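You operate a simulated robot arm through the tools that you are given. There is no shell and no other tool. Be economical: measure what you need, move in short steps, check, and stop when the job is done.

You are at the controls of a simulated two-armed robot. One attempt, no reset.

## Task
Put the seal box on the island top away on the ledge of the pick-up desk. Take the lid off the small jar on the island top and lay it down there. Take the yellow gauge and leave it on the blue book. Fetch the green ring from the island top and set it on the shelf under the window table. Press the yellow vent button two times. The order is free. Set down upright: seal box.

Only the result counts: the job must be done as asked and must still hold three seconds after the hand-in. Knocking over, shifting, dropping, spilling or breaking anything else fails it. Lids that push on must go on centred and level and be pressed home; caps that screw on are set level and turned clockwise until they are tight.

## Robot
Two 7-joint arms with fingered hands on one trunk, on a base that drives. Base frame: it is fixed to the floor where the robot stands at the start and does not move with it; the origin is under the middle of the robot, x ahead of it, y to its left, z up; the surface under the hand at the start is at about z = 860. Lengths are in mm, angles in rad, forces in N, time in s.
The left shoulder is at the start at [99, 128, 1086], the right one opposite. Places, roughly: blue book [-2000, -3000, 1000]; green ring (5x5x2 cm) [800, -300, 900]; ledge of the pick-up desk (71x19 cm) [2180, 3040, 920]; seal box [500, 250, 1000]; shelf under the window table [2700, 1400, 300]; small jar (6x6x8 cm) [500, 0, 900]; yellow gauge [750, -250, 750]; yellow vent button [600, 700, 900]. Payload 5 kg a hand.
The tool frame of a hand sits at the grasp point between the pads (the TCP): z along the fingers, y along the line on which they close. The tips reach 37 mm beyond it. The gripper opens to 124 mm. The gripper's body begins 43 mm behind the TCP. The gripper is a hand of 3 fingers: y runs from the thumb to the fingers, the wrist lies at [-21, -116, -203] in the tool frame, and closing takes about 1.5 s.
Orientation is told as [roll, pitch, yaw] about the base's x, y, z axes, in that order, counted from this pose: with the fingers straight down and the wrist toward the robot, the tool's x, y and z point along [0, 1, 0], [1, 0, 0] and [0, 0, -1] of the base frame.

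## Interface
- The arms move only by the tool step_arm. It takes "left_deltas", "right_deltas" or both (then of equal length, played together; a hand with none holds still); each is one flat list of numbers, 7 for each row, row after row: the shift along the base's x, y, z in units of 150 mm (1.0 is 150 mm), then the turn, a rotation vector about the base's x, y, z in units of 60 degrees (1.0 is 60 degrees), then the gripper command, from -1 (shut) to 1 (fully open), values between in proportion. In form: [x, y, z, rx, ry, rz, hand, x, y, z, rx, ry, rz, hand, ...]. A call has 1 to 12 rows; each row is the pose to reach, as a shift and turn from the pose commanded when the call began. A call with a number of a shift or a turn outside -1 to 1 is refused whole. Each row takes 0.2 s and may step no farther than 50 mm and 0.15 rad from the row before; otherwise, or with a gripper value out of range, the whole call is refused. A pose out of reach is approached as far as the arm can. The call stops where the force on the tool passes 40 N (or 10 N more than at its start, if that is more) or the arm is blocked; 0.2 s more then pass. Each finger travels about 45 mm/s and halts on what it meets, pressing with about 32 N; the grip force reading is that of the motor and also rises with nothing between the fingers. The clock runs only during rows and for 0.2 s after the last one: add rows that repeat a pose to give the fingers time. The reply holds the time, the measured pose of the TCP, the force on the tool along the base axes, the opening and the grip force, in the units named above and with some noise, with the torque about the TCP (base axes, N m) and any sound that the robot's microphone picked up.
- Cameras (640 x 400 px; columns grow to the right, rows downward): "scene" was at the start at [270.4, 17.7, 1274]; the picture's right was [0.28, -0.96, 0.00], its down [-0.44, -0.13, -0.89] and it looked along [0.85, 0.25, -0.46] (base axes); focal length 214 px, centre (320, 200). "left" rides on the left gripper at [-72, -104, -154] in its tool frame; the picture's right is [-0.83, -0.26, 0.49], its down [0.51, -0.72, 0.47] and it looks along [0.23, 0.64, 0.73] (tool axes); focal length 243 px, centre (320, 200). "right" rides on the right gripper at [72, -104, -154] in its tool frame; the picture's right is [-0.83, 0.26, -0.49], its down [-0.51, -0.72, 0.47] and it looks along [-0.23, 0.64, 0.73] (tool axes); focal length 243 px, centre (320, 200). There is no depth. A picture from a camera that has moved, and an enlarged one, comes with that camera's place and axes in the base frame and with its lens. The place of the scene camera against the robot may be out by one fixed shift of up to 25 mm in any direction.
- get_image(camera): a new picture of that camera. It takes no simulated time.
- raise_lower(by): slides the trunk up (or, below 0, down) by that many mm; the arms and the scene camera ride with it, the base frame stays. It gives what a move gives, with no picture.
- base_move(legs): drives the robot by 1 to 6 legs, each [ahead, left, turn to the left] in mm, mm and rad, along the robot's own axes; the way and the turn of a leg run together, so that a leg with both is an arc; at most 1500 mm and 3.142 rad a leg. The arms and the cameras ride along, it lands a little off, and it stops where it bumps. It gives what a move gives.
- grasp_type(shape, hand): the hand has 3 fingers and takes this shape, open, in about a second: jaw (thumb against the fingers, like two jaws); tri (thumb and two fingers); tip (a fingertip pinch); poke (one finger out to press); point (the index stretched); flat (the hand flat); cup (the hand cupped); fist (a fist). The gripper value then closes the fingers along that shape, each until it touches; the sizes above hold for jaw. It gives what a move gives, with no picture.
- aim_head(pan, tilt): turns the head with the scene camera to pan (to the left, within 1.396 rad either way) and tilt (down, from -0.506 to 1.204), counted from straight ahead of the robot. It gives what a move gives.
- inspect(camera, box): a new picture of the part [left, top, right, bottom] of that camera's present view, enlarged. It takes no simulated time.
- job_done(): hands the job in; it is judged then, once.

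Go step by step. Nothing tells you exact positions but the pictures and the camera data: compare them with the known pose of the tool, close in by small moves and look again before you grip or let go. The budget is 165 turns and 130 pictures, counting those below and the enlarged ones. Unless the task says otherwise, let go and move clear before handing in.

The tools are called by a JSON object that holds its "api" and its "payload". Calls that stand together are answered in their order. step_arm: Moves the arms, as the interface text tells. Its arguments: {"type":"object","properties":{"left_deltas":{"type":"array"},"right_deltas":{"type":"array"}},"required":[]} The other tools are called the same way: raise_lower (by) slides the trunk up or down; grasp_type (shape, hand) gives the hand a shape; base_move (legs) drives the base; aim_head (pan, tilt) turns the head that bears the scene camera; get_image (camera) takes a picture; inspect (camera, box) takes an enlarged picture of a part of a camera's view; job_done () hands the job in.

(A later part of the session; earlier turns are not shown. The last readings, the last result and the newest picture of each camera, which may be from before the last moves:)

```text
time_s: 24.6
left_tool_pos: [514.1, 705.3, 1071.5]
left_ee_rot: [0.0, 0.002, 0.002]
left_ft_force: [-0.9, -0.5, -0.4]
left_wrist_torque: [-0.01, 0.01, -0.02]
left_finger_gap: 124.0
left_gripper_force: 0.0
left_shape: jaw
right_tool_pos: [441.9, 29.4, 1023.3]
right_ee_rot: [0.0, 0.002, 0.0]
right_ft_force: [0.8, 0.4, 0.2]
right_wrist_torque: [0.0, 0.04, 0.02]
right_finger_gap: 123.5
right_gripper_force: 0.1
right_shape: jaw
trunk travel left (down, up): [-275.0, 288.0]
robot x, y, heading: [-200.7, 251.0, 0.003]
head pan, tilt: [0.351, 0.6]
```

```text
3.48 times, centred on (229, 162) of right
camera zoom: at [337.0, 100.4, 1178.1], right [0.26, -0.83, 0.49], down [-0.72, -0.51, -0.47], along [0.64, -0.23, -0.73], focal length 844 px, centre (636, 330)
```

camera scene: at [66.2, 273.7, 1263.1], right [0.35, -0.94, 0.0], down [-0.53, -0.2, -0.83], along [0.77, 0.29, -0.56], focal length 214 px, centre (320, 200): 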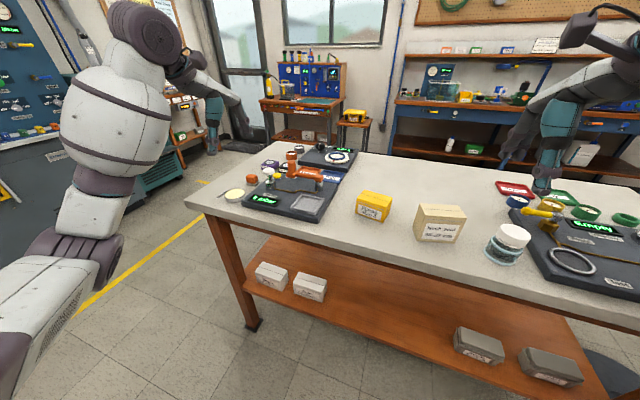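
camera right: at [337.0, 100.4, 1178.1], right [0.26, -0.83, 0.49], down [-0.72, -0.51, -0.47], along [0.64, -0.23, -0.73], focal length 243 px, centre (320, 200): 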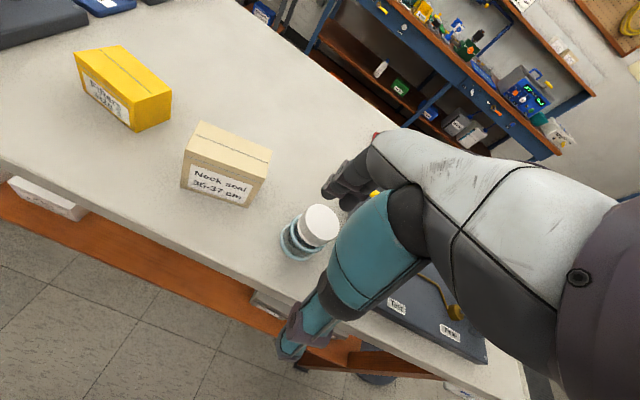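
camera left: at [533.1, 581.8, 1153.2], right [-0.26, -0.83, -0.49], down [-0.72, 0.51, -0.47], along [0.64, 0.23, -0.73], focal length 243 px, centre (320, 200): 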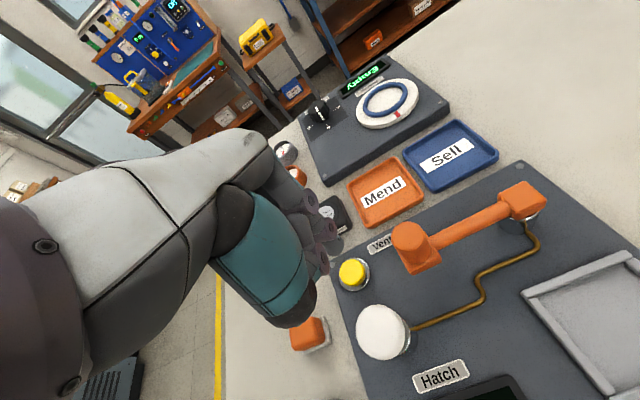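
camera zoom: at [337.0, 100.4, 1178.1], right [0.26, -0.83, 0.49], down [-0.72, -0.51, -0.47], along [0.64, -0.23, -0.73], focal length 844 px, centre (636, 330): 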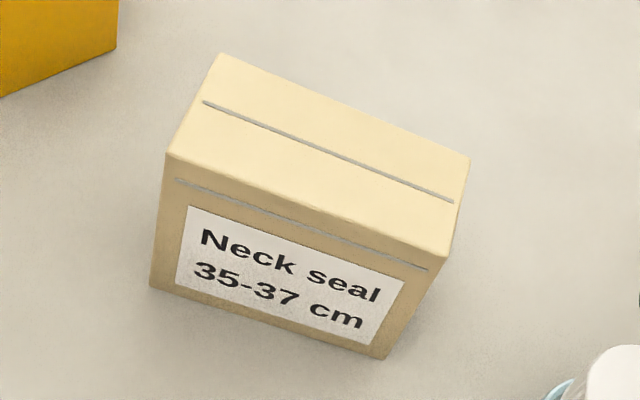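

The lid is at about (516,12) with its top at z≈940, roughly 43 mm wide and 17 mm tall, above a wider jar rim. I'll position above it and lower so that the fingertips reach just below the lid's side.

{"api": "step_arm", "payload": {"right_deltas": [0.25, -0.06, 0, 0, 0, 0, 1, 0.493, -0.113, 0, 0, 0, 0, 1, 0.493, -0.113, -0.15, 0, 0, 0, 1, 0.493, -0.113, -0.3, 0, 0, 0, 1, 0.493, -0.113, -0.427, 0, 0, 0, 1, 0.493, -0.113, -0.427, 0, 0, 0, 1]}}

{"api": "get_image", "payload": {"camera": "right"}}

{"api": "inspect", "payload": {"camera": "scene", "box": [440, 160, 600, 290]}}

```text
time_s: 25.9
left_tool_pos: [513.4, 704.9, 1072.1]
left_ee_rot: [0.001, 0.001, 0.001]
left_ft_force: [-0.2, -0.1, 0.1]
left_wrist_torque: [0.02, 0.04, 0.0]
left_finger_gap: 123.7
left_gripper_force: 0.2
left_shape: jaw
right_tool_pos: [515.6, 13.0, 962.9]
right_ee_rot: [0.0, -0.001, 0.001]
right_ft_force: [0.2, -0.9, -0.6]
right_wrist_torque: [0.02, 0.01, 0.05]
right_finger_gap: 123.7
right_gripper_force: 0.0
right_shape: jaw
trunk travel left (down, up): [-275.0, 288.0]
robot x, y, heading: [-201.3, 251.4, -0.002]
head pan, tilt: [0.351, 0.6]
```

```text
92 pictures are left
camera right: at [410.9, 85.0, 1117.2], right [0.26, -0.83, 0.49], down [-0.72, -0.51, -0.47], along [0.64, -0.23, -0.73], focal length 243 px, centre (320, 200)
```

right: 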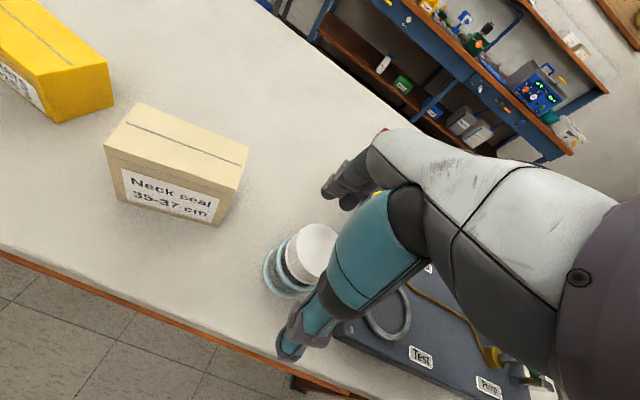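

```text
3.08 times, centred on (520, 225) of scene
camera zoom: at [66.1, 273.7, 1263.1], right [0.35, -0.94, 0.0], down [-0.53, -0.2, -0.83], along [0.77, 0.29, -0.56], focal length 660 px, centre (-295, 123)
```

zoom: 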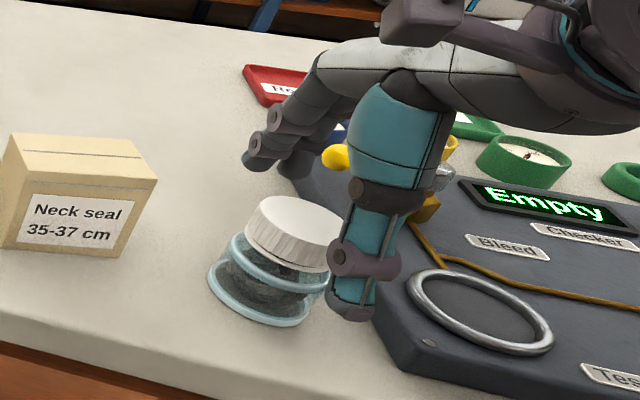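

Checking centering of the lid between the fingers once more.

{"api": "inspect", "payload": {"camera": "right", "box": [250, 160, 378, 370]}}

```text
1.90 times, centred on (314, 265) of right
camera zoom: at [410.9, 85.0, 1117.2], right [0.26, -0.83, 0.49], down [-0.72, -0.51, -0.47], along [0.64, -0.23, -0.73], focal length 462 px, centre (331, 76)
```

zoom: 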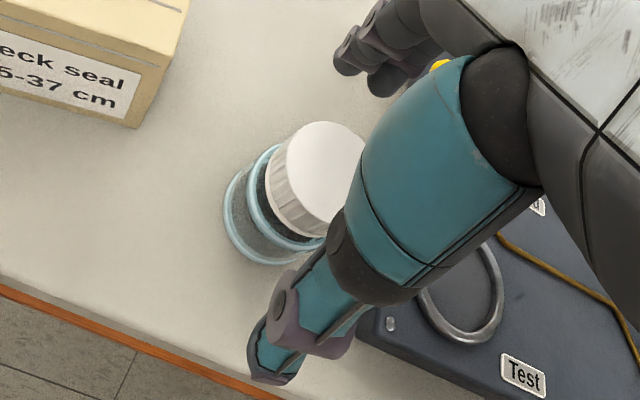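

The lid re-measures at (518,15), aligned with the TCP. Closing.

{"api": "step_arm", "payload": {"right_deltas": [0.01, 0.01, -0.02, 0, 0, 0, 1, 0.01, 0.01, -0.02, 0, 0, 0, -0.2, 0.01, 0.01, -0.02, 0, 0, 0, -0.5, 0.01, 0.01, -0.02, 0, 0, 0, -1, 0.01, 0.01, -0.02, 0, 0, 0, -1, 0.01, 0.01, -0.02, 0, 0, 0, -1, 0.01, 0.01, -0.02, 0, 0, 0, -1, 0.01, 0.01, -0.02, 0, 0, 0, -1]}}

{"api": "inspect", "payload": {"camera": "right", "box": [250, 160, 378, 370]}}

{"api": "inspect", "payload": {"camera": "scene", "box": [440, 160, 600, 290]}}

```text
time_s: 27.8
left_tool_pos: [514.1, 704.2, 1071.7]
left_ee_rot: [0.0, 0.0, 0.003]
left_ft_force: [-1.0, 0.5, -0.4]
left_wrist_torque: [-0.01, 0.0, 0.01]
left_finger_gap: 123.9
left_gripper_force: 0.1
left_shape: jaw
right_tool_pos: [518.2, 13.0, 959.8]
right_ee_rot: [0.0, 0.001, 0.001]
right_ft_force: [-0.6, 0.0, -0.5]
right_wrist_torque: [-0.03, -0.04, 0.0]
right_finger_gap: 42.9
right_gripper_force: 31.9
right_shape: jaw
trunk travel left (down, up): [-275.0, 288.0]
robot x, y, heading: [-198.2, 246.4, -0.001]
head pan, tilt: [0.351, 0.6]
```

```text
1.90 times, centred on (314, 265) of right
camera zoom: at [412.7, 85.5, 1113.8], right [0.26, -0.83, 0.49], down [-0.72, -0.51, -0.47], along [0.64, -0.23, -0.73], focal length 462 px, centre (331, 76)
```

zoom: 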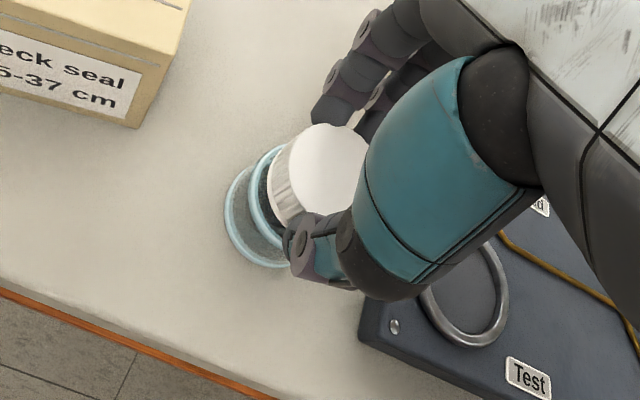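

```text
3.08 times, centred on (520, 225) of scene
camera zoom: at [66.4, 273.6, 1263.0], right [0.35, -0.94, 0.0], down [-0.53, -0.2, -0.83], along [0.77, 0.29, -0.56], focal length 660 px, centre (-295, 123)
```

zoom: 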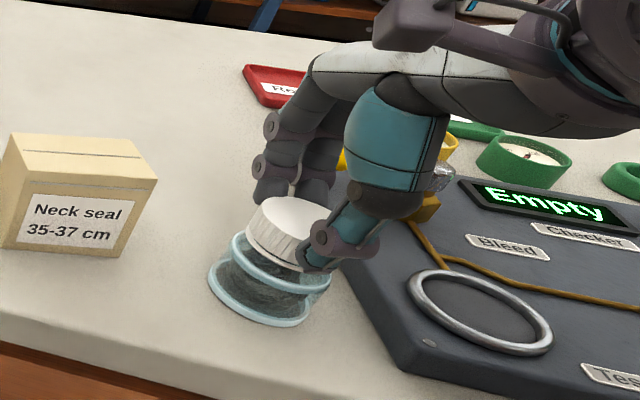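

The lid is gripped with a 43 mm gap. I'll try turning it counter-clockwise first.

{"api": "step_arm", "payload": {"right_deltas": [0, 0, 0, 0, 0, 0.14, -1, 0, 0, 0, 0, 0, 0.28, -1, 0, 0, 0, 0, 0, 0.42, -1, 0, 0, 0, 0, 0, 0.56, -1]}}

{"api": "inspect", "payload": {"camera": "scene", "box": [440, 160, 600, 290]}}

```text
time_s: 28.8
left_tool_pos: [513.8, 704.6, 1071.7]
left_ee_rot: [-0.001, 0.001, 0.002]
left_ft_force: [0.3, -0.7, 0.6]
left_wrist_torque: [-0.02, 0.02, -0.02]
left_finger_gap: 123.9
left_gripper_force: 0.0
left_shape: jaw
right_tool_pos: [514.8, 12.2, 958.9]
right_ee_rot: [0.001, 0.0, 0.588]
right_ft_force: [0.3, -0.2, -0.6]
right_wrist_torque: [-0.01, 0.02, 0.0]
right_finger_gap: 43.2
right_gripper_force: 32.2
right_shape: jaw
trunk travel left (down, up): [-275.0, 288.0]
robot x, y, heading: [-197.6, 252.2, -0.003]
head pan, tilt: [0.351, 0.6]
```

```text
3.08 times, centred on (520, 225) of scene
camera zoom: at [66.4, 273.3, 1263.0], right [0.35, -0.94, 0.0], down [-0.53, -0.2, -0.83], along [0.77, 0.29, -0.56], focal length 660 px, centre (-295, 123)
```

zoom: 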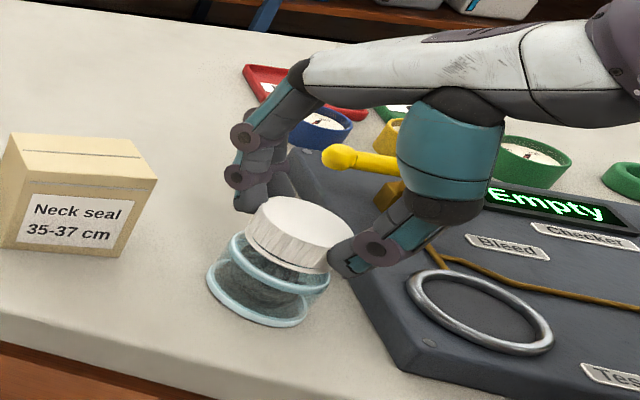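

No resisting torque, so I'll test a gentle lift of 8 mm.

{"api": "step_arm", "payload": {"right_deltas": [0, 0, 0.02, 0, 0, 0, -1, 0, 0, 0.04, 0, 0, 0, -1, 0, 0, 0.055, 0, 0, 0, -1]}}

{"api": "inspect", "payload": {"camera": "scene", "box": [440, 160, 600, 290]}}

```text
time_s: 29.6
left_tool_pos: [513.1, 704.0, 1072.1]
left_ee_rot: [-0.001, 0.0, 0.001]
left_ft_force: [-0.7, 0.1, -0.4]
left_wrist_torque: [0.0, -0.02, 0.01]
left_finger_gap: 124.0
left_gripper_force: 0.1
left_shape: jaw
right_tool_pos: [515.9, 13.7, 968.2]
right_ee_rot: [0.0, -0.001, 0.587]
right_ft_force: [1.0, -0.4, -1.1]
right_wrist_torque: [0.02, 0.0, -0.01]
right_finger_gap: 43.0
right_gripper_force: 32.0
right_shape: jaw
trunk travel left (down, up): [-275.0, 288.0]
robot x, y, heading: [-198.2, 254.6, 0.001]
head pan, tilt: [0.351, 0.6]
```

```text
3.08 times, centred on (520, 225) of scene
camera zoom: at [66.4, 273.7, 1263.0], right [0.35, -0.94, 0.0], down [-0.53, -0.2, -0.82], along [0.77, 0.29, -0.57], focal length 660 px, centre (-295, 123)
```

zoom: 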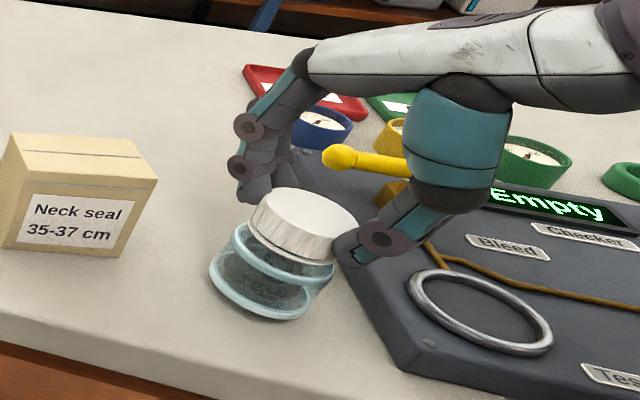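

The jar rose along with the lid, so the lid is screwed on and the jar turns with it. I'll lift both clear, then hold the jar body with the left hand from the side while the right hand unscrews.

{"api": "step_arm", "payload": {"left_deltas": [0, 0, 0.05, -0.125, 0, 0, 1, 0, 0, 0.1, -0.25, 0, 0, 1, 0, 0, 0.15, -0.375, 0, 0, 1, 0, -0.1, 0.2, -0.5, 0, 0, 1, 0, -0.2, 0.2, -0.625, 0, 0, 1, 0, -0.4, 0.2, -0.75, 0, 0, 1, 0, -0.6, 0.2, -0.875, 0, 0, 1, 0, -0.8, 0.2, -1, 0, 0, 1, 0, -0.8, 0.2, -1, 0, 0, 1], "right_deltas": [0, 0, 0.2, 0, 0, 0, -1, 0, 0, 0.4, 0, 0, 0, -1, 0, 0, 0.6, 0, 0, 0, -1, 0, 0, 0.8, 0, 0, -0.1, -1, 0, 0, 1, 0, 0, -0.2, -1, 0, 0, 1, 0, 0, -0.3, -1, 0, 0, 1, 0, 0, -0.35, -1, 0, 0, 1, 0, 0, -0.35, -1, 0, 0, 1, 0, 0, -0.35, -1]}}

{"api": "step_arm", "payload": {"left_deltas": [0, -0.2, 0, -0.1, 0, 0, 1, 0, -0.4, -0.1, -0.2, 0, 0, 1, 0, -0.6, -0.2, -0.3, 0, 0, 1, 0, -0.8, -0.2, -0.4, 0, 0, 1, 0, -1, -0.2, -0.5, 0, 0, 1, 0, -1, -0.2, -0.6, 0, 0, 1, 0, -1, -0.2, -0.6, 0, 0, 1]}}

{"api": "get_image", "payload": {"camera": "scene"}}

{"api": "get_image", "payload": {"camera": "left"}}

```text
time_s: 31.6
left_tool_pos: [515.5, 580.5, 1106.3]
left_ee_rot: [-1.05, 0.002, 0.001]
left_ft_force: [-0.3, -0.7, 0.1]
left_wrist_torque: [-0.03, -0.05, 0.06]
left_finger_gap: 124.0
left_gripper_force: 0.1
left_shape: jaw
right_tool_pos: [516.7, 13.2, 1118.2]
right_ee_rot: [0.001, 0.0, 0.222]
right_ft_force: [0.1, 0.3, -1.8]
right_wrist_torque: [0.0, 0.04, -0.05]
right_finger_gap: 42.9
right_gripper_force: 32.9
right_shape: jaw
trunk travel left (down, up): [-275.0, 288.0]
robot x, y, heading: [-197.5, 251.3, 0.007]
head pan, tilt: [0.351, 0.6]
```

```text
time_s: 33.1
left_tool_pos: [513.4, 432.3, 1074.2]
left_ee_rot: [-1.677, 0.004, 0.0]
left_ft_force: [0.1, -0.5, 0.5]
left_wrist_torque: [0.0, 0.02, -0.01]
left_finger_gap: 123.9
left_gripper_force: 0.1
left_shape: jaw
right_tool_pos: [517.4, 12.4, 1117.9]
right_ee_rot: [0.0, 0.0, 0.222]
right_ft_force: [0.8, -0.6, -2.6]
right_wrist_torque: [0.01, -0.02, -0.04]
right_finger_gap: 43.2
right_gripper_force: 32.0
right_shape: jaw
trunk travel left (down, up): [-275.0, 288.0]
robot x, y, heading: [-199.3, 253.4, 0.001]
head pan, tilt: [0.351, 0.6]
```

```text
85 pictures are left
camera scene: at [66.4, 273.5, 1263.1], right [0.35, -0.94, 0.0], down [-0.53, -0.2, -0.83], along [0.77, 0.29, -0.56], focal length 214 px, centre (320, 200)
```

scene: 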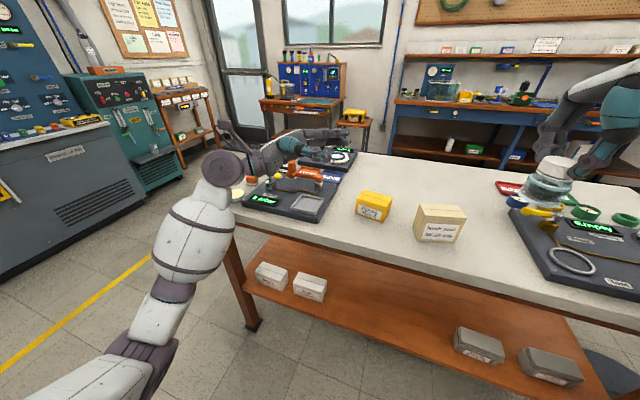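

```text
84 pictures are left
camera left: at [410.3, 593.3, 1129.4], right [-0.26, -0.4, 0.88], down [-0.72, -0.52, -0.45], along [0.64, -0.75, -0.16], focal length 243 px, centre (320, 200)
```

left: 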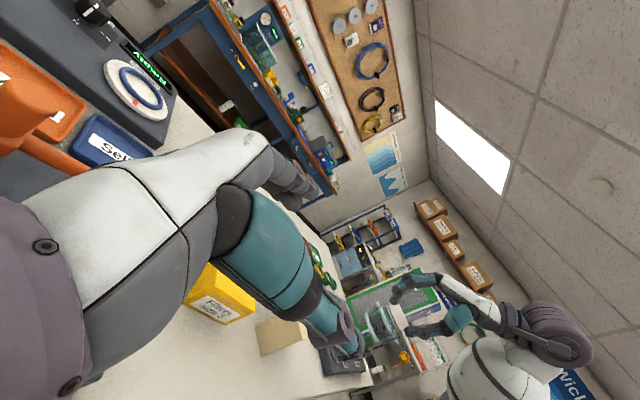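

The jar hangs from the right hand. I'll move the left hand in along -y toward the jar body.

{"api": "step_arm", "payload": {"left_deltas": [0, -0.25, -0.1, 0, 0, 0, 1, 0, -0.5, -0.2, 0, 0, 0, 1, 0, -0.75, -0.2, 0, 0, 0, 1, 0.02, -1, -0.22, 0, 0, 0, 1, 0.02, -1, -0.22, 0, 0, 0, 1]}}

{"api": "step_arm", "payload": {"left_deltas": [0, -0.25, 0, 0, 0, 0, 1, 0, -0.5, 0, 0, 0, 0, 1, 0, -0.75, 0, 0, 0, 0, 1, 0, -0.93, 0, 0, 0, 0, 1, 0, -0.93, 0, 0, 0, 0, 1]}}

{"api": "get_image", "payload": {"camera": "left"}}

{"api": "inspect", "payload": {"camera": "scene", "box": [400, 60, 640, 260]}}

```text
time_s: 34.4
left_tool_pos: [515.4, 281.6, 1042.9]
left_ee_rot: [-1.676, 0.002, -0.001]
left_ft_force: [-0.9, 0.1, 0.3]
left_wrist_torque: [0.0, -0.02, 0.0]
left_finger_gap: 124.0
left_gripper_force: 0.1
left_shape: jaw
right_tool_pos: [516.9, 15.0, 1119.4]
right_ee_rot: [0.0, -0.001, 0.221]
right_ft_force: [0.5, 0.4, -2.1]
right_wrist_torque: [0.0, 0.01, 0.01]
right_finger_gap: 42.8
right_gripper_force: 31.7
right_shape: jaw
trunk travel left (down, up): [-275.0, 288.0]
robot x, y, heading: [-199.0, 253.8, -0.0]
head pan, tilt: [0.351, 0.6]
```

```text
time_s: 35.5
left_tool_pos: [518.8, 142.8, 1043.5]
left_ee_rot: [-1.676, 0.004, -0.001]
left_ft_force: [0.2, 0.1, -0.9]
left_wrist_torque: [-0.01, 0.02, -0.02]
left_finger_gap: 124.2
left_gripper_force: 0.2
left_shape: jaw
right_tool_pos: [516.2, 14.2, 1119.7]
right_ee_rot: [0.0, 0.0, 0.222]
right_ft_force: [-0.6, 0.1, -0.5]
right_wrist_torque: [0.01, 0.01, 0.01]
right_finger_gap: 42.9
right_gripper_force: 32.2
right_shape: jaw
trunk travel left (down, up): [-275.0, 288.0]
robot x, y, heading: [-197.0, 251.8, -0.003]
head pan, tilt: [0.351, 0.6]
```

```text
83 pictures are left
camera left: at [414.2, 303.5, 1099.4], right [-0.26, -0.4, 0.88], down [-0.72, -0.52, -0.45], along [0.64, -0.75, -0.16], focal length 243 px, centre (320, 200)
```

left: 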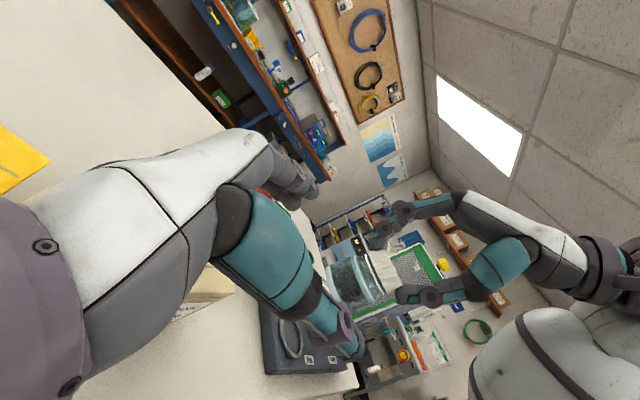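

```text
2.00 times, centred on (520, 160) of scene
camera zoom: at [66.4, 274.3, 1263.0], right [0.35, -0.94, 0.0], down [-0.53, -0.2, -0.82], along [0.77, 0.29, -0.57], focal length 429 px, centre (-80, 280)
```

zoom: 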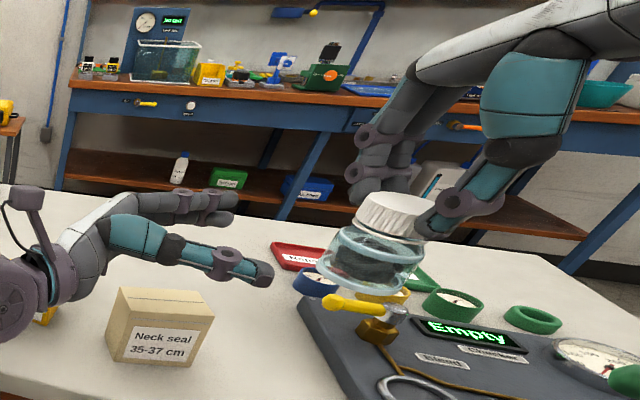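

Aligned. Moving in until the jar body is between the left fingers.

{"api": "step_arm", "payload": {"left_deltas": [0, -0.2, -0.02, 0, 0, 0, 1, 0, -0.4, -0.03, 0, 0, 0, 1, 0, -0.6, -0.03, 0, 0, 0, 1, 0, -0.7, -0.03, 0, 0, 0, 1, 0, -0.79, -0.03, 0, 0, 0, 1, 0, -0.79, -0.03, 0, 0, 0, 1]}}

{"api": "inspect", "payload": {"camera": "left", "box": [240, 130, 480, 380]}}

{"api": "inspect", "payload": {"camera": "scene", "box": [450, 80, 640, 230]}}

```text
time_s: 37.0
left_tool_pos: [518.2, 24.1, 1038.3]
left_ee_rot: [-1.676, 0.003, 0.001]
left_ft_force: [-0.1, -0.4, -0.7]
left_wrist_torque: [-0.01, 0.01, 0.04]
left_finger_gap: 124.2
left_gripper_force: 0.0
left_shape: jaw
right_tool_pos: [516.2, 13.9, 1118.4]
right_ee_rot: [0.001, 0.001, 0.223]
right_ft_force: [-0.8, 0.1, -1.9]
right_wrist_torque: [-0.01, -0.01, 0.02]
right_finger_gap: 43.3
right_gripper_force: 32.0
right_shape: jaw
trunk travel left (down, up): [-275.0, 288.0]
robot x, y, heading: [-199.0, 250.7, 0.002]
head pan, tilt: [0.351, 0.6]
```

```text
1.60 times, centred on (360, 255) of left
camera zoom: at [415.0, 185.4, 1094.1], right [-0.26, -0.4, 0.88], down [-0.72, -0.52, -0.45], along [0.64, -0.75, -0.16], focal length 388 px, centre (256, 112)
```

zoom: 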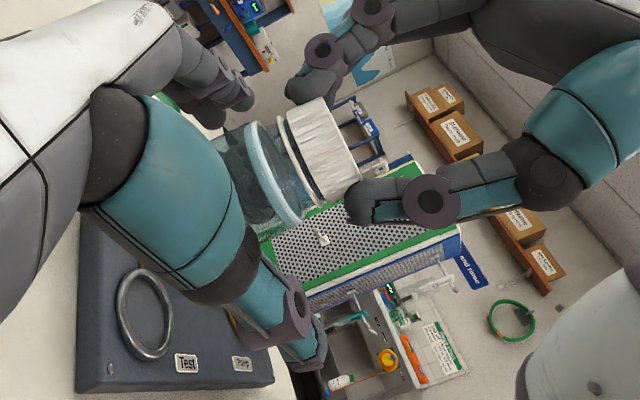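

```text
2.67 times, centred on (545, 155) of scene
camera zoom: at [66.5, 273.9, 1263.0], right [0.35, -0.94, 0.0], down [-0.53, -0.2, -0.82], along [0.77, 0.29, -0.57], focal length 572 px, centre (-280, 320)
```

zoom: 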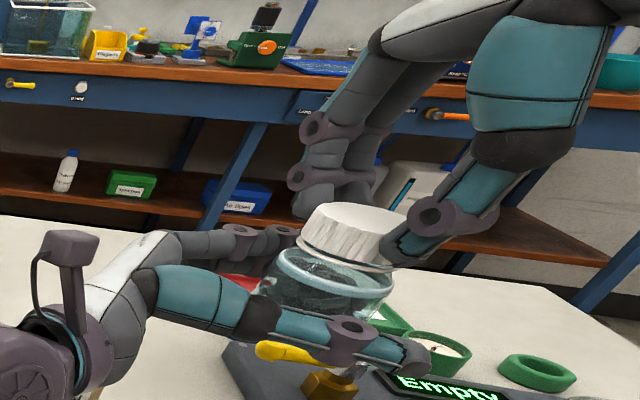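

The jar body sits between the left fingers. Closing the left hand.

{"api": "step_arm", "payload": {"left_deltas": [0, 0, 0, 0, 0, 0, 0, 0, 0, 0, 0, 0, 0, -0.3, 0, 0, 0, 0, 0, 0, -1, 0, 0, 0, 0, 0, 0, -1, 0, 0, 0, 0, 0, 0, -1, 0, 0, 0, 0, 0, 0, -1, 0, 0, 0, 0, 0, 0, -1, 0, 0, 0, 0, 0, 0, -1]}}

{"api": "inspect", "payload": {"camera": "left", "box": [240, 130, 480, 380]}}

{"api": "inspect", "payload": {"camera": "scene", "box": [450, 80, 640, 230]}}

```text
time_s: 38.8
left_tool_pos: [518.9, 23.7, 1037.1]
left_ee_rot: [-1.676, 0.004, 0.0]
left_ft_force: [0.2, -0.4, 0.3]
left_wrist_torque: [-0.01, -0.02, 0.01]
left_finger_gap: 47.2
left_gripper_force: 31.8
left_shape: jaw
right_tool_pos: [517.0, 12.8, 1118.0]
right_ee_rot: [-0.001, 0.0, 0.222]
right_ft_force: [0.5, 0.3, -0.8]
right_wrist_torque: [0.05, -0.02, 0.01]
right_finger_gap: 42.9
right_gripper_force: 32.3
right_shape: jaw
trunk travel left (down, up): [-275.0, 288.0]
robot x, y, heading: [-201.0, 246.1, 0.002]
head pan, tilt: [0.351, 0.6]
```

```text
1.60 times, centred on (360, 255) of left
camera zoom: at [414.9, 185.3, 1094.2], right [-0.26, -0.4, 0.88], down [-0.72, -0.52, -0.45], along [0.64, -0.75, -0.16], focal length 388 px, centre (256, 112)
```

zoom: 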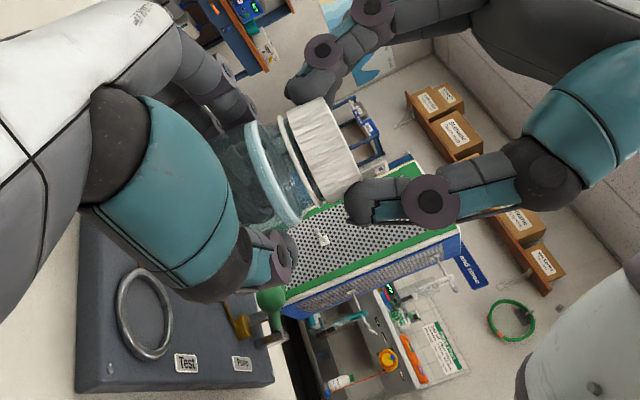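

```text
2.67 times, centred on (545, 155) of scene
camera zoom: at [66.4, 273.6, 1263.0], right [0.35, -0.94, 0.0], down [-0.53, -0.2, -0.83], along [0.77, 0.29, -0.57], focal length 572 px, centre (-280, 320)
```

zoom: 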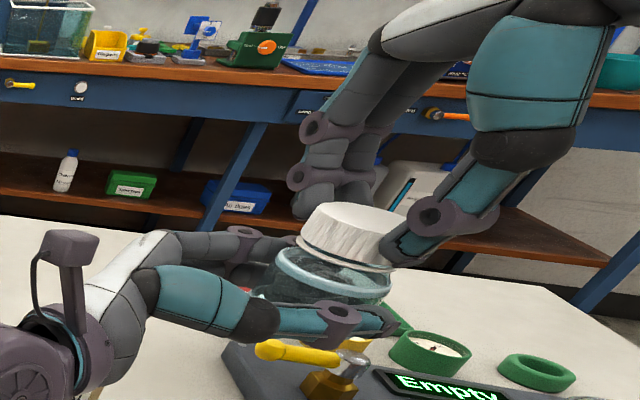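

Both hands hold now. Unscrewing: the right hand turns counter-clockwise.

{"api": "step_arm", "payload": {"right_deltas": [0, 0, 0, 0, 0, 0.13, -1, 0, 0, 0, 0, 0, 0.26, -1, 0, 0, 0.002, 0, 0, 0.39, -1, 0, 0, 0.002, 0, 0, 0.52, -1, 0, 0, 0.003, 0, 0, 0.65, -1, 0, 0, 0.004, 0, 0, 0.78, -1, 0, 0, 0.005, 0, 0, 0.91, -1, 0, 0, 0.005, 0, 0, 1, -1]}}

{"api": "inspect", "payload": {"camera": "left", "box": [240, 130, 480, 380]}}

```text
time_s: 40.5
left_tool_pos: [518.5, 23.2, 1037.4]
left_ee_rot: [-1.676, 0.003, 0.0]
left_ft_force: [0.4, 3.8, -1.3]
left_wrist_torque: [-0.05, 0.02, 0.04]
left_finger_gap: 47.0
left_gripper_force: 31.7
left_shape: jaw
right_tool_pos: [515.1, 12.4, 1118.1]
right_ee_rot: [0.0, 0.001, 1.269]
right_ft_force: [0.9, -2.2, 0.4]
right_wrist_torque: [-0.13, -0.05, -0.05]
right_finger_gap: 42.9
right_gripper_force: 32.1
right_shape: jaw
trunk travel left (down, up): [-275.0, 288.0]
robot x, y, heading: [-197.2, 248.1, -0.001]
head pan, tilt: [0.351, 0.6]
```

```text
1.60 times, centred on (360, 255) of left
camera zoom: at [415.1, 185.5, 1094.2], right [-0.26, -0.4, 0.88], down [-0.72, -0.52, -0.45], along [0.64, -0.75, -0.16], focal length 388 px, centre (256, 112)
```

zoom: 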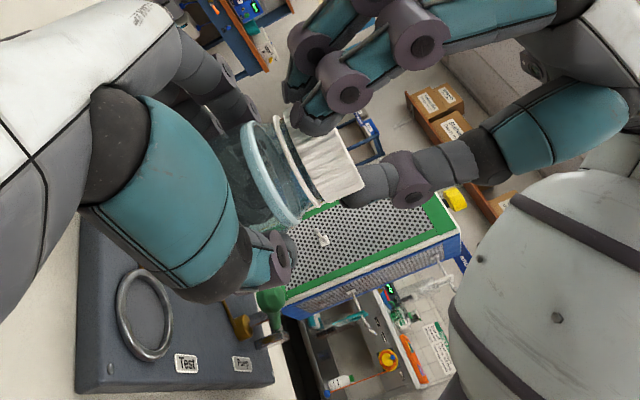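

It turned freely and the lid seems to have come away from the rim. Testing a gentle lift.

{"api": "step_arm", "payload": {"right_deltas": [0, 0, 0.015, 0, 0, 0, -1, 0, 0, 0.03, 0, 0, 0, -1, 0, 0, 0.045, 0, 0, 0, -1, 0, 0, 0.06, 0, 0, 0, -1]}}

{"api": "inspect", "payload": {"camera": "left", "box": [240, 130, 480, 380]}}

```text
time_s: 41.5
left_tool_pos: [518.1, 24.4, 1040.0]
left_ee_rot: [-1.679, 0.0, 0.0]
left_ft_force: [-2.6, 6.6, 18.9]
left_wrist_torque: [-0.53, -0.2, -0.04]
left_finger_gap: 47.3
left_gripper_force: 32.0
left_shape: jaw
right_tool_pos: [516.3, 13.4, 1127.4]
right_ee_rot: [0.001, 0.004, 1.269]
right_ft_force: [3.6, -6.6, -21.0]
right_wrist_torque: [-0.25, -0.01, -0.04]
right_finger_gap: 41.7
right_gripper_force: 32.1
right_shape: jaw
trunk travel left (down, up): [-275.0, 288.0]
robot x, y, heading: [-200.2, 252.2, 0.003]
head pan, tilt: [0.351, 0.6]
```

```text
1.60 times, centred on (360, 255) of left
camera zoom: at [414.2, 185.7, 1095.6], right [-0.26, -0.4, 0.88], down [-0.72, -0.52, -0.45], along [0.64, -0.75, -0.15], focal length 388 px, centre (256, 112)
```

zoom: 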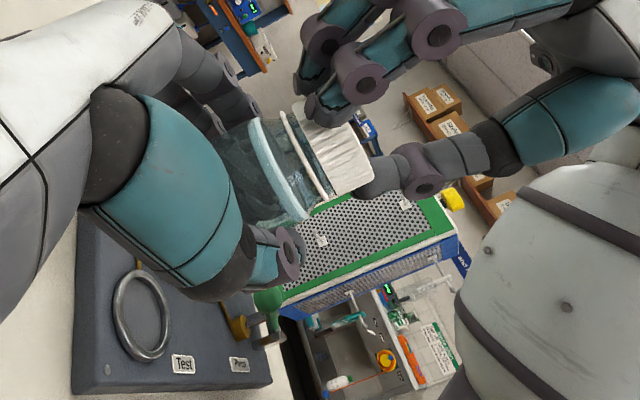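

{"api": "inspect", "payload": {"camera": "left", "box": [315, 165, 415, 275]}}

```text
3.64 times, centred on (365, 220) of left
camera zoom: at [414.2, 185.7, 1095.6], right [-0.26, -0.4, 0.88], down [-0.72, -0.52, -0.45], along [0.64, -0.75, -0.15], focal length 882 px, centre (156, 127)
```

zoom: 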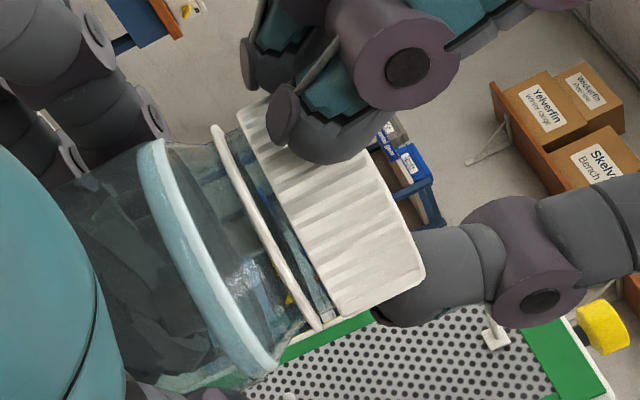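

The lid is rising off the threads but still holds against the pull. I'll ease the tension and keep turning with a slight rise.

{"api": "step_arm", "payload": {"right_deltas": [0, 0, -0.03, 0, 0, 0, -1, 0, 0, -0.03, 0, 0, 0.12, -1, 0, 0, -0.03, 0, 0, 0.25, -1, 0, 0, -0.025, 0, 0, 0.38, -1, 0, 0, -0.02, 0, 0, 0.5, -1, 0, 0, -0.015, 0, 0, 0.62, -1, 0, 0, -0.01, 0, 0, 0.75, -1, 0, 0, -0.005, 0, 0, 0.88, -1, 0, 0, -0.005, 0, 0, 1, -1]}}

{"api": "inspect", "payload": {"camera": "left", "box": [315, 165, 415, 275]}}

```text
time_s: 43.5
left_tool_pos: [518.2, 24.8, 1037.8]
left_ee_rot: [-1.674, 0.0, 0.0]
left_ft_force: [-3.7, -0.6, 7.9]
left_wrist_torque: [-0.13, -0.1, 0.04]
left_finger_gap: 45.4
left_gripper_force: 31.4
left_shape: jaw
right_tool_pos: [515.2, 14.1, 1126.3]
right_ee_rot: [0.001, 0.0, 2.317]
right_ft_force: [3.3, 1.8, -9.7]
right_wrist_torque: [0.03, -0.15, -0.06]
right_finger_gap: 41.8
right_gripper_force: 32.2
right_shape: jaw
trunk travel left (down, up): [-275.0, 288.0]
robot x, y, heading: [-196.7, 252.7, 0.005]
head pan, tilt: [0.351, 0.6]
```

```text
3.64 times, centred on (365, 220) of left
camera zoom: at [414.3, 185.7, 1094.6], right [-0.26, -0.4, 0.88], down [-0.72, -0.52, -0.45], along [0.64, -0.75, -0.15], focal length 882 px, centre (156, 127)
```

zoom: 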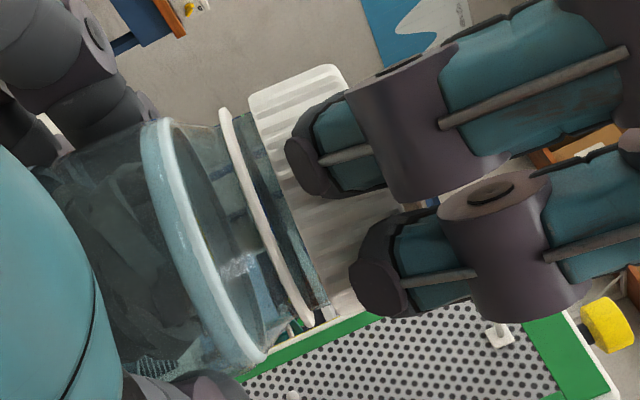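

The axial tension persists, so the thread needs more turns. I'll open the right hand partly, raise it, wind the wrist back and regrip a little lower.

{"api": "step_arm", "payload": {"right_deltas": [0, 0, -0.03, 0, 0, 0, -1, 0, 0, -0.03, 0, 0, 0, 0, 0, 0, -0.03, 0, 0, 0, 0, 0, 0, 0.1, 0, 0, 0, 0, 0, 0, 0.27, 0, 0, -0.12, 0, 0, 0, 0.27, 0, 0, -0.25, 0, 0, 0, 0.27, 0, 0, -0.38, 0, 0, 0, 0.27, 0, 0, -0.51, 0, 0, 0, 0.27, 0, 0, -0.64, 0, 0, 0, 0.27, 0, 0, -0.77, 0, 0, 0, 0.27, 0, 0, -0.9, 0, 0, 0, 0.27, 0, 0, -1, 0]}}

{"api": "step_arm", "payload": {"right_deltas": [0, 0, 0, 0, 0, -0.14, 0, 0, 0, 0, 0, 0, -0.28, 0, 0, 0, 0, 0, 0, -0.42, 0, 0, 0, 0, 0, 0, -0.56, 0, 0, 0, 0, 0, 0, -0.7, 0, 0, 0, 0, 0, 0, -0.84, 0, 0, 0, 0, 0, 0, -0.95, 0, 0, 0, 0, 0, 0, -0.95, 0]}}

{"api": "inspect", "payload": {"camera": "left", "box": [275, 125, 475, 325]}}

{"api": "get_image", "payload": {"camera": "right"}}

```text
time_s: 46.1
left_tool_pos: [519.7, 24.2, 1038.0]
left_ee_rot: [-1.675, 0.004, 0.0]
left_ft_force: [0.5, 0.5, -1.8]
left_wrist_torque: [0.04, 0.0, -0.03]
left_finger_gap: 45.5
left_gripper_force: 31.9
left_shape: jaw
right_tool_pos: [516.0, 12.8, 1167.8]
right_ee_rot: [0.0, 0.001, 1.268]
right_ft_force: [-0.4, 0.2, 0.2]
right_wrist_torque: [0.04, 0.01, 0.01]
right_finger_gap: 61.5
right_gripper_force: 0.1
right_shape: jaw
trunk travel left (down, up): [-275.0, 288.0]
robot x, y, heading: [-197.5, 246.8, 0.002]
head pan, tilt: [0.351, 0.6]
```

```text
time_s: 48.0
left_tool_pos: [517.6, 23.1, 1037.5]
left_ee_rot: [-1.677, 0.004, 0.0]
left_ft_force: [1.2, 0.3, -1.9]
left_wrist_torque: [0.03, 0.0, -0.01]
left_finger_gap: 45.4
left_gripper_force: 32.0
left_shape: jaw
right_tool_pos: [516.8, 13.5, 1166.3]
right_ee_rot: [0.0, 0.001, 0.272]
right_ft_force: [0.7, -0.3, 0.2]
right_wrist_torque: [-0.02, -0.01, 0.03]
right_finger_gap: 61.6
right_gripper_force: 0.1
right_shape: jaw
trunk travel left (down, up): [-275.0, 288.0]
robot x, y, heading: [-200.5, 251.5, -0.002]
head pan, tilt: [0.351, 0.6]
```

```text
2.00 times, centred on (375, 225) of left
camera zoom: at [414.9, 185.1, 1094.2], right [-0.26, -0.4, 0.88], down [-0.72, -0.52, -0.45], along [0.64, -0.75, -0.16], focal length 485 px, centre (210, 150)
```

zoom: 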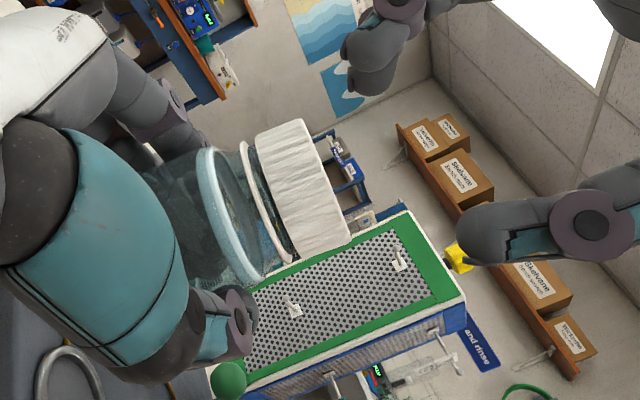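

```text
72 pictures are left
camera right: at [396.6, 54.5, 1320.7], right [0.48, -0.73, 0.49], down [-0.56, -0.68, -0.47], along [0.68, -0.05, -0.73], focal length 243 px, centre (320, 200)
```

right: 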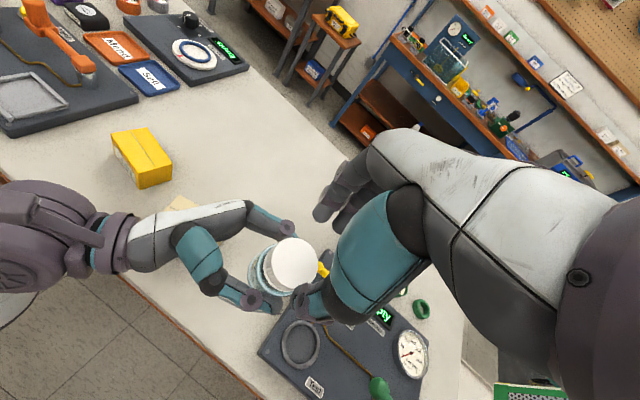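

The lid has climbed visibly. Regripping and turning again.

{"api": "step_arm", "payload": {"right_deltas": [0, 0, -0.15, 0, 0, 0, 0, 0, 0, -0.3, 0, 0, 0, 0, 0, 0, -0.3, 0, 0, 0, -1, 0, 0, -0.3, 0, 0, 0, -1, 0, 0, -0.3, 0, 0, 0, -1, 0, 0, -0.3, 0, 0, 0.13, -1, 0, 0, -0.3, 0, 0, 0.27, -1, 0, 0, -0.297, 0, 0, 0.41, -1, 0, 0, -0.294, 0, 0, 0.55, -1, 0, 0, -0.291, 0, 0, 0.69, -1, 0, 0, -0.288, 0, 0, 0.83, -1, 0, 0, -0.285, 0, 0, 0.97, -1]}}

{"api": "step_arm", "payload": {"right_deltas": [0, 0, 0.003, 0, 0, 0.13, -1, 0, 0, 0.006, 0, 0, 0.27, -1, 0, 0, 0.009, 0, 0, 0.41, -1, 0, 0, 0.012, 0, 0, 0.55, -1, 0, 0, 0.015, 0, 0, 0.69, -1, 0, 0, 0.018, 0, 0, 0.83, -1, 0, 0, 0.02, 0, 0, 0.95, -1]}}

{"api": "step_arm", "payload": {"right_deltas": [0, 0, 0.02, 0, 0, 0, -1, 0, 0, 0.04, 0, 0, 0, -1, 0, 0, 0.05, 0, 0, 0, -1]}}

{"api": "inspect", "payload": {"camera": "left", "box": [275, 125, 475, 325]}}

```text
time_s: 50.5
left_tool_pos: [518.6, 24.8, 1037.9]
left_ee_rot: [-1.676, 0.004, 0.0]
left_ft_force: [-7.5, 0.3, 1.5]
left_wrist_torque: [-0.05, -0.21, -0.02]
left_finger_gap: 45.4
left_gripper_force: 31.6
left_shape: jaw
right_tool_pos: [517.1, 13.9, 1123.0]
right_ee_rot: [-0.001, 0.003, 1.292]
right_ft_force: [8.4, -1.1, -2.6]
right_wrist_torque: [-0.1, -0.38, -0.11]
right_finger_gap: 41.6
right_gripper_force: 32.2
right_shape: jaw
trunk travel left (down, up): [-275.0, 288.0]
robot x, y, heading: [-199.7, 248.9, 0.004]
head pan, tilt: [0.351, 0.6]
```

```text
time_s: 52.1
left_tool_pos: [517.7, 25.0, 1037.6]
left_ee_rot: [-1.675, 0.003, -0.002]
left_ft_force: [-4.3, -5.2, 0.2]
left_wrist_torque: [0.07, -0.04, 0.09]
left_finger_gap: 40.5
left_gripper_force: 31.7
left_shape: jaw
right_tool_pos: [516.0, 15.1, 1127.3]
right_ee_rot: [-0.002, 0.0, 2.288]
right_ft_force: [4.3, 4.6, -0.3]
right_wrist_torque: [0.43, -0.37, -0.04]
right_finger_gap: 41.9
right_gripper_force: 31.6
right_shape: jaw
trunk travel left (down, up): [-275.0, 288.0]
robot x, y, heading: [-194.5, 251.7, 0.006]
head pan, tilt: [0.351, 0.6]
```

```text
time_s: 53.0
left_tool_pos: [518.4, 24.6, 1038.5]
left_ee_rot: [-1.677, 0.0, 0.0]
left_ft_force: [-5.0, -5.0, 14.5]
left_wrist_torque: [0.02, -0.14, -0.03]
left_finger_gap: 40.1
left_gripper_force: 31.8
left_shape: jaw
right_tool_pos: [514.8, 13.8, 1133.8]
right_ee_rot: [0.002, 0.001, 2.285]
right_ft_force: [4.9, 5.8, -15.3]
right_wrist_torque: [0.37, -0.33, 0.01]
right_finger_gap: 41.1
right_gripper_force: 31.8
right_shape: jaw
trunk travel left (down, up): [-275.0, 288.0]
robot x, y, heading: [-202.1, 251.1, 0.001]
head pan, tilt: [0.351, 0.6]
```

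```text
2.00 times, centred on (375, 225) of left
camera zoom: at [414.4, 185.3, 1095.1], right [-0.26, -0.4, 0.88], down [-0.72, -0.52, -0.45], along [0.64, -0.75, -0.15], focal length 485 px, centre (210, 150)
```

zoom: 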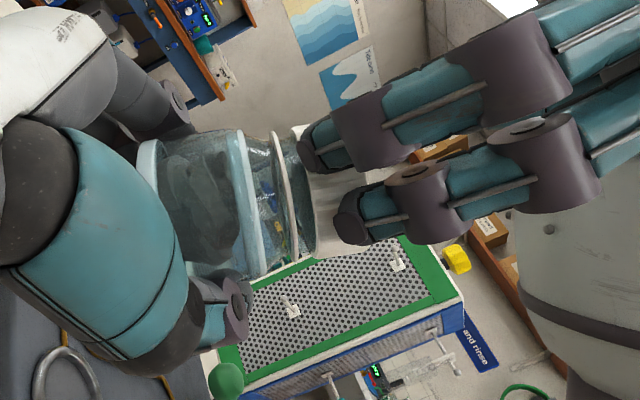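

The jar slid up in the left hand, because I lifted faster than the thread rises. I'll regrip the jar with the left hand higher, at its middle, while the right hand holds on.

{"api": "step_arm", "payload": {"left_deltas": [0, 0, 0, 0, 0, 0, 0, 0, 0, 0, 0, 0, 0, 0.1, 0, 0, 0, 0, 0, 0, 0.1, 0, 0, 0.05, 0, 0, 0, 0.1, 0, 0, 0.1, 0, 0, 0, 0.1, 0, 0, 0.1, 0, 0, 0, 0.1]}}

{"api": "get_image", "payload": {"camera": "left"}}

{"api": "inspect", "payload": {"camera": "scene", "box": [480, 70, 640, 200]}}

```text
time_s: 54.4
left_tool_pos: [517.5, 23.5, 1051.8]
left_ee_rot: [-1.676, 0.002, 0.001]
left_ft_force: [0.6, -0.4, 0.0]
left_wrist_torque: [0.02, 0.02, -0.02]
left_finger_gap: 67.9
left_gripper_force: 0.1
left_shape: jaw
right_tool_pos: [515.1, 13.4, 1135.3]
right_ee_rot: [0.0, -0.001, 2.286]
right_ft_force: [0.0, 0.4, -1.1]
right_wrist_torque: [-0.01, -0.01, 0.0]
right_finger_gap: 40.7
right_gripper_force: 32.2
right_shape: jaw
trunk travel left (down, up): [-275.0, 288.0]
robot x, y, heading: [-199.4, 253.0, -0.0]
head pan, tilt: [0.351, 0.6]
```

```text
70 pictures are left
camera left: at [414.7, 185.1, 1108.1], right [-0.26, -0.4, 0.88], down [-0.72, -0.52, -0.45], along [0.64, -0.75, -0.16], focal length 243 px, centre (320, 200)
```

left: 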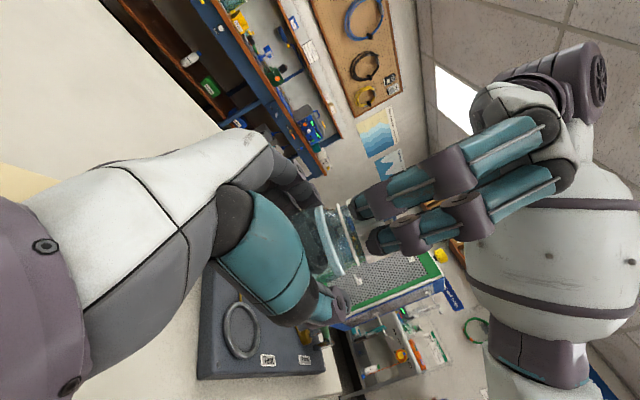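

```text
3.08 times, centred on (560, 135) of scene
camera zoom: at [66.5, 273.6, 1263.0], right [0.35, -0.94, 0.0], down [-0.53, -0.2, -0.82], along [0.77, 0.29, -0.57], focal length 660 px, centre (-418, 400)
```

zoom: 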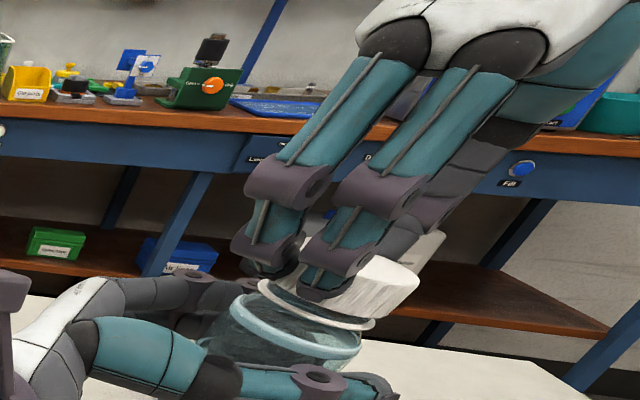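

Jar still hangs from the lid. I'll close the left hand on the jar's middle, then rewind the right hand.

{"api": "step_arm", "payload": {"left_deltas": [0, 0, 0, 0, 0, 0, -1, 0, 0, 0, 0, 0, 0, -1, 0, 0, 0, 0, 0, 0, -1, 0, 0, 0, 0, 0, 0, -1, 0, 0, 0, 0, 0, 0, -1]}}

{"api": "step_arm", "payload": {"right_deltas": [0, 0, 0, 0, 0, 0, 0, 0, 0, 0, 0, 0, 0, 0, 0, 0, 0.13, 0, 0, 0, 0, 0, 0, 0.27, 0, 0, -0.12, 0, 0, 0, 0.27, 0, 0, -0.25, 0, 0, 0, 0.27, 0, 0, -0.38, 0, 0, 0, 0.27, 0, 0, -0.51, 0, 0, 0, 0.27, 0, 0, -0.64, 0, 0, 0, 0.27, 0, 0, -0.77, 0, 0, 0, 0.27, 0, 0, -0.9, 0, 0, 0, 0.27, 0, 0, -1, 0]}}

{"api": "step_arm", "payload": {"right_deltas": [0, 0, 0, 0, 0, -0.14, 0, 0, 0, 0, 0, 0, -0.28, 0, 0, 0, 0, 0, 0, -0.42, 0, 0, 0, 0, 0, 0, -0.56, 0, 0, 0, 0, 0, 0, -0.7, 0, 0, 0, 0, 0, 0, -0.84, 0, 0, 0, 0, 0, 0, -0.95, 0, 0, 0, 0, 0, 0, -0.95, 0]}}

{"api": "inspect", "payload": {"camera": "left", "box": [275, 125, 475, 325]}}

```text
time_s: 55.5
left_tool_pos: [519.3, 23.9, 1051.9]
left_ee_rot: [-1.675, 0.003, 0.0]
left_ft_force: [0.8, -6.7, -0.8]
left_wrist_torque: [0.02, -0.01, 0.01]
left_finger_gap: 36.0
left_gripper_force: 32.6
left_shape: jaw
right_tool_pos: [515.2, 13.3, 1135.6]
right_ee_rot: [0.0, 0.0, 2.286]
right_ft_force: [-0.6, 6.5, 0.2]
right_wrist_torque: [0.46, 0.07, -0.01]
right_finger_gap: 40.9
right_gripper_force: 31.8
right_shape: jaw
trunk travel left (down, up): [-275.0, 288.0]
robot x, y, heading: [-198.7, 248.0, 0.003]
head pan, tilt: [0.351, 0.6]
```

```text
time_s: 58.0
left_tool_pos: [518.0, 23.9, 1051.4]
left_ee_rot: [-1.676, 0.004, -0.001]
left_ft_force: [0.6, -0.4, 0.1]
left_wrist_torque: [-0.01, -0.02, 0.02]
left_finger_gap: 36.3
left_gripper_force: 31.5
left_shape: jaw
right_tool_pos: [516.1, 13.0, 1175.5]
right_ee_rot: [-0.001, 0.001, 1.237]
right_ft_force: [-1.2, 0.1, -0.5]
right_wrist_torque: [0.02, 0.0, 0.0]
right_finger_gap: 61.5
right_gripper_force: 0.0
right_shape: jaw
trunk travel left (down, up): [-275.0, 288.0]
robot x, y, heading: [-201.0, 248.6, 0.002]
head pan, tilt: [0.351, 0.6]
```

```text
time_s: 59.8
left_tool_pos: [518.2, 23.6, 1052.0]
left_ee_rot: [-1.674, 0.003, 0.0]
left_ft_force: [-0.1, -0.1, -0.4]
left_wrist_torque: [-0.01, 0.0, 0.04]
left_finger_gap: 35.9
left_gripper_force: 31.7
left_shape: jaw
right_tool_pos: [516.8, 12.3, 1176.1]
right_ee_rot: [0.0, -0.001, 0.241]
right_ft_force: [-0.2, -0.3, 0.5]
right_wrist_torque: [0.01, 0.01, -0.01]
right_finger_gap: 61.6
right_gripper_force: 0.1
right_shape: jaw
trunk travel left (down, up): [-275.0, 288.0]
robot x, y, heading: [-197.7, 253.4, 0.004]
head pan, tilt: [0.351, 0.6]
```

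```text
2.00 times, centred on (375, 225) of left
camera zoom: at [414.6, 184.8, 1108.0], right [-0.26, -0.4, 0.88], down [-0.72, -0.52, -0.45], along [0.64, -0.75, -0.16], focal length 485 px, centre (210, 150)
```

zoom: 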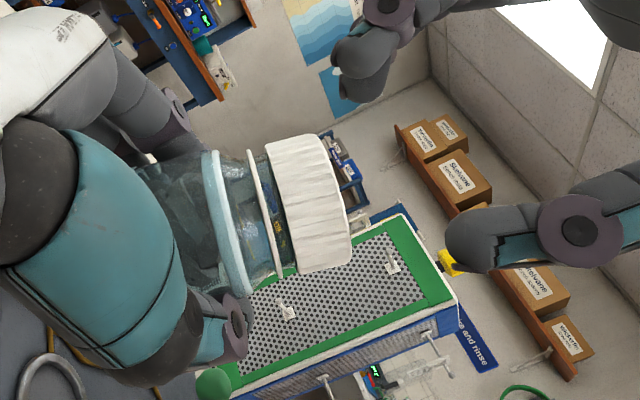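

The lid has clearly climbed more. Checking where it stands under the right hand before regripping.

{"api": "inspect", "payload": {"camera": "right", "box": [230, 200, 358, 330]}}

```text
3.08 times, centred on (294, 265) of right
camera zoom: at [396.9, 58.4, 1329.8], right [0.45, -0.74, 0.49], down [-0.58, -0.66, -0.47], along [0.68, -0.07, -0.73], focal length 746 px, centre (400, 0)
```

zoom: 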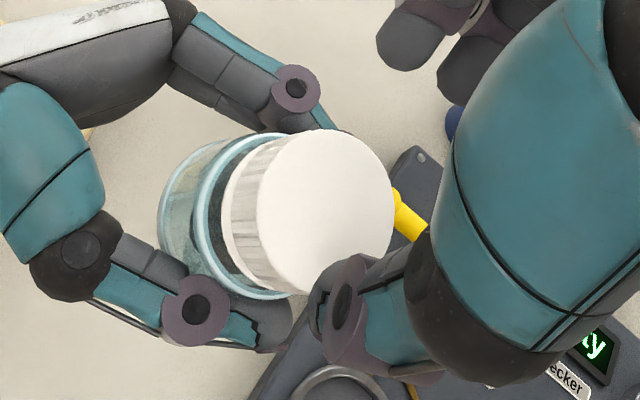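

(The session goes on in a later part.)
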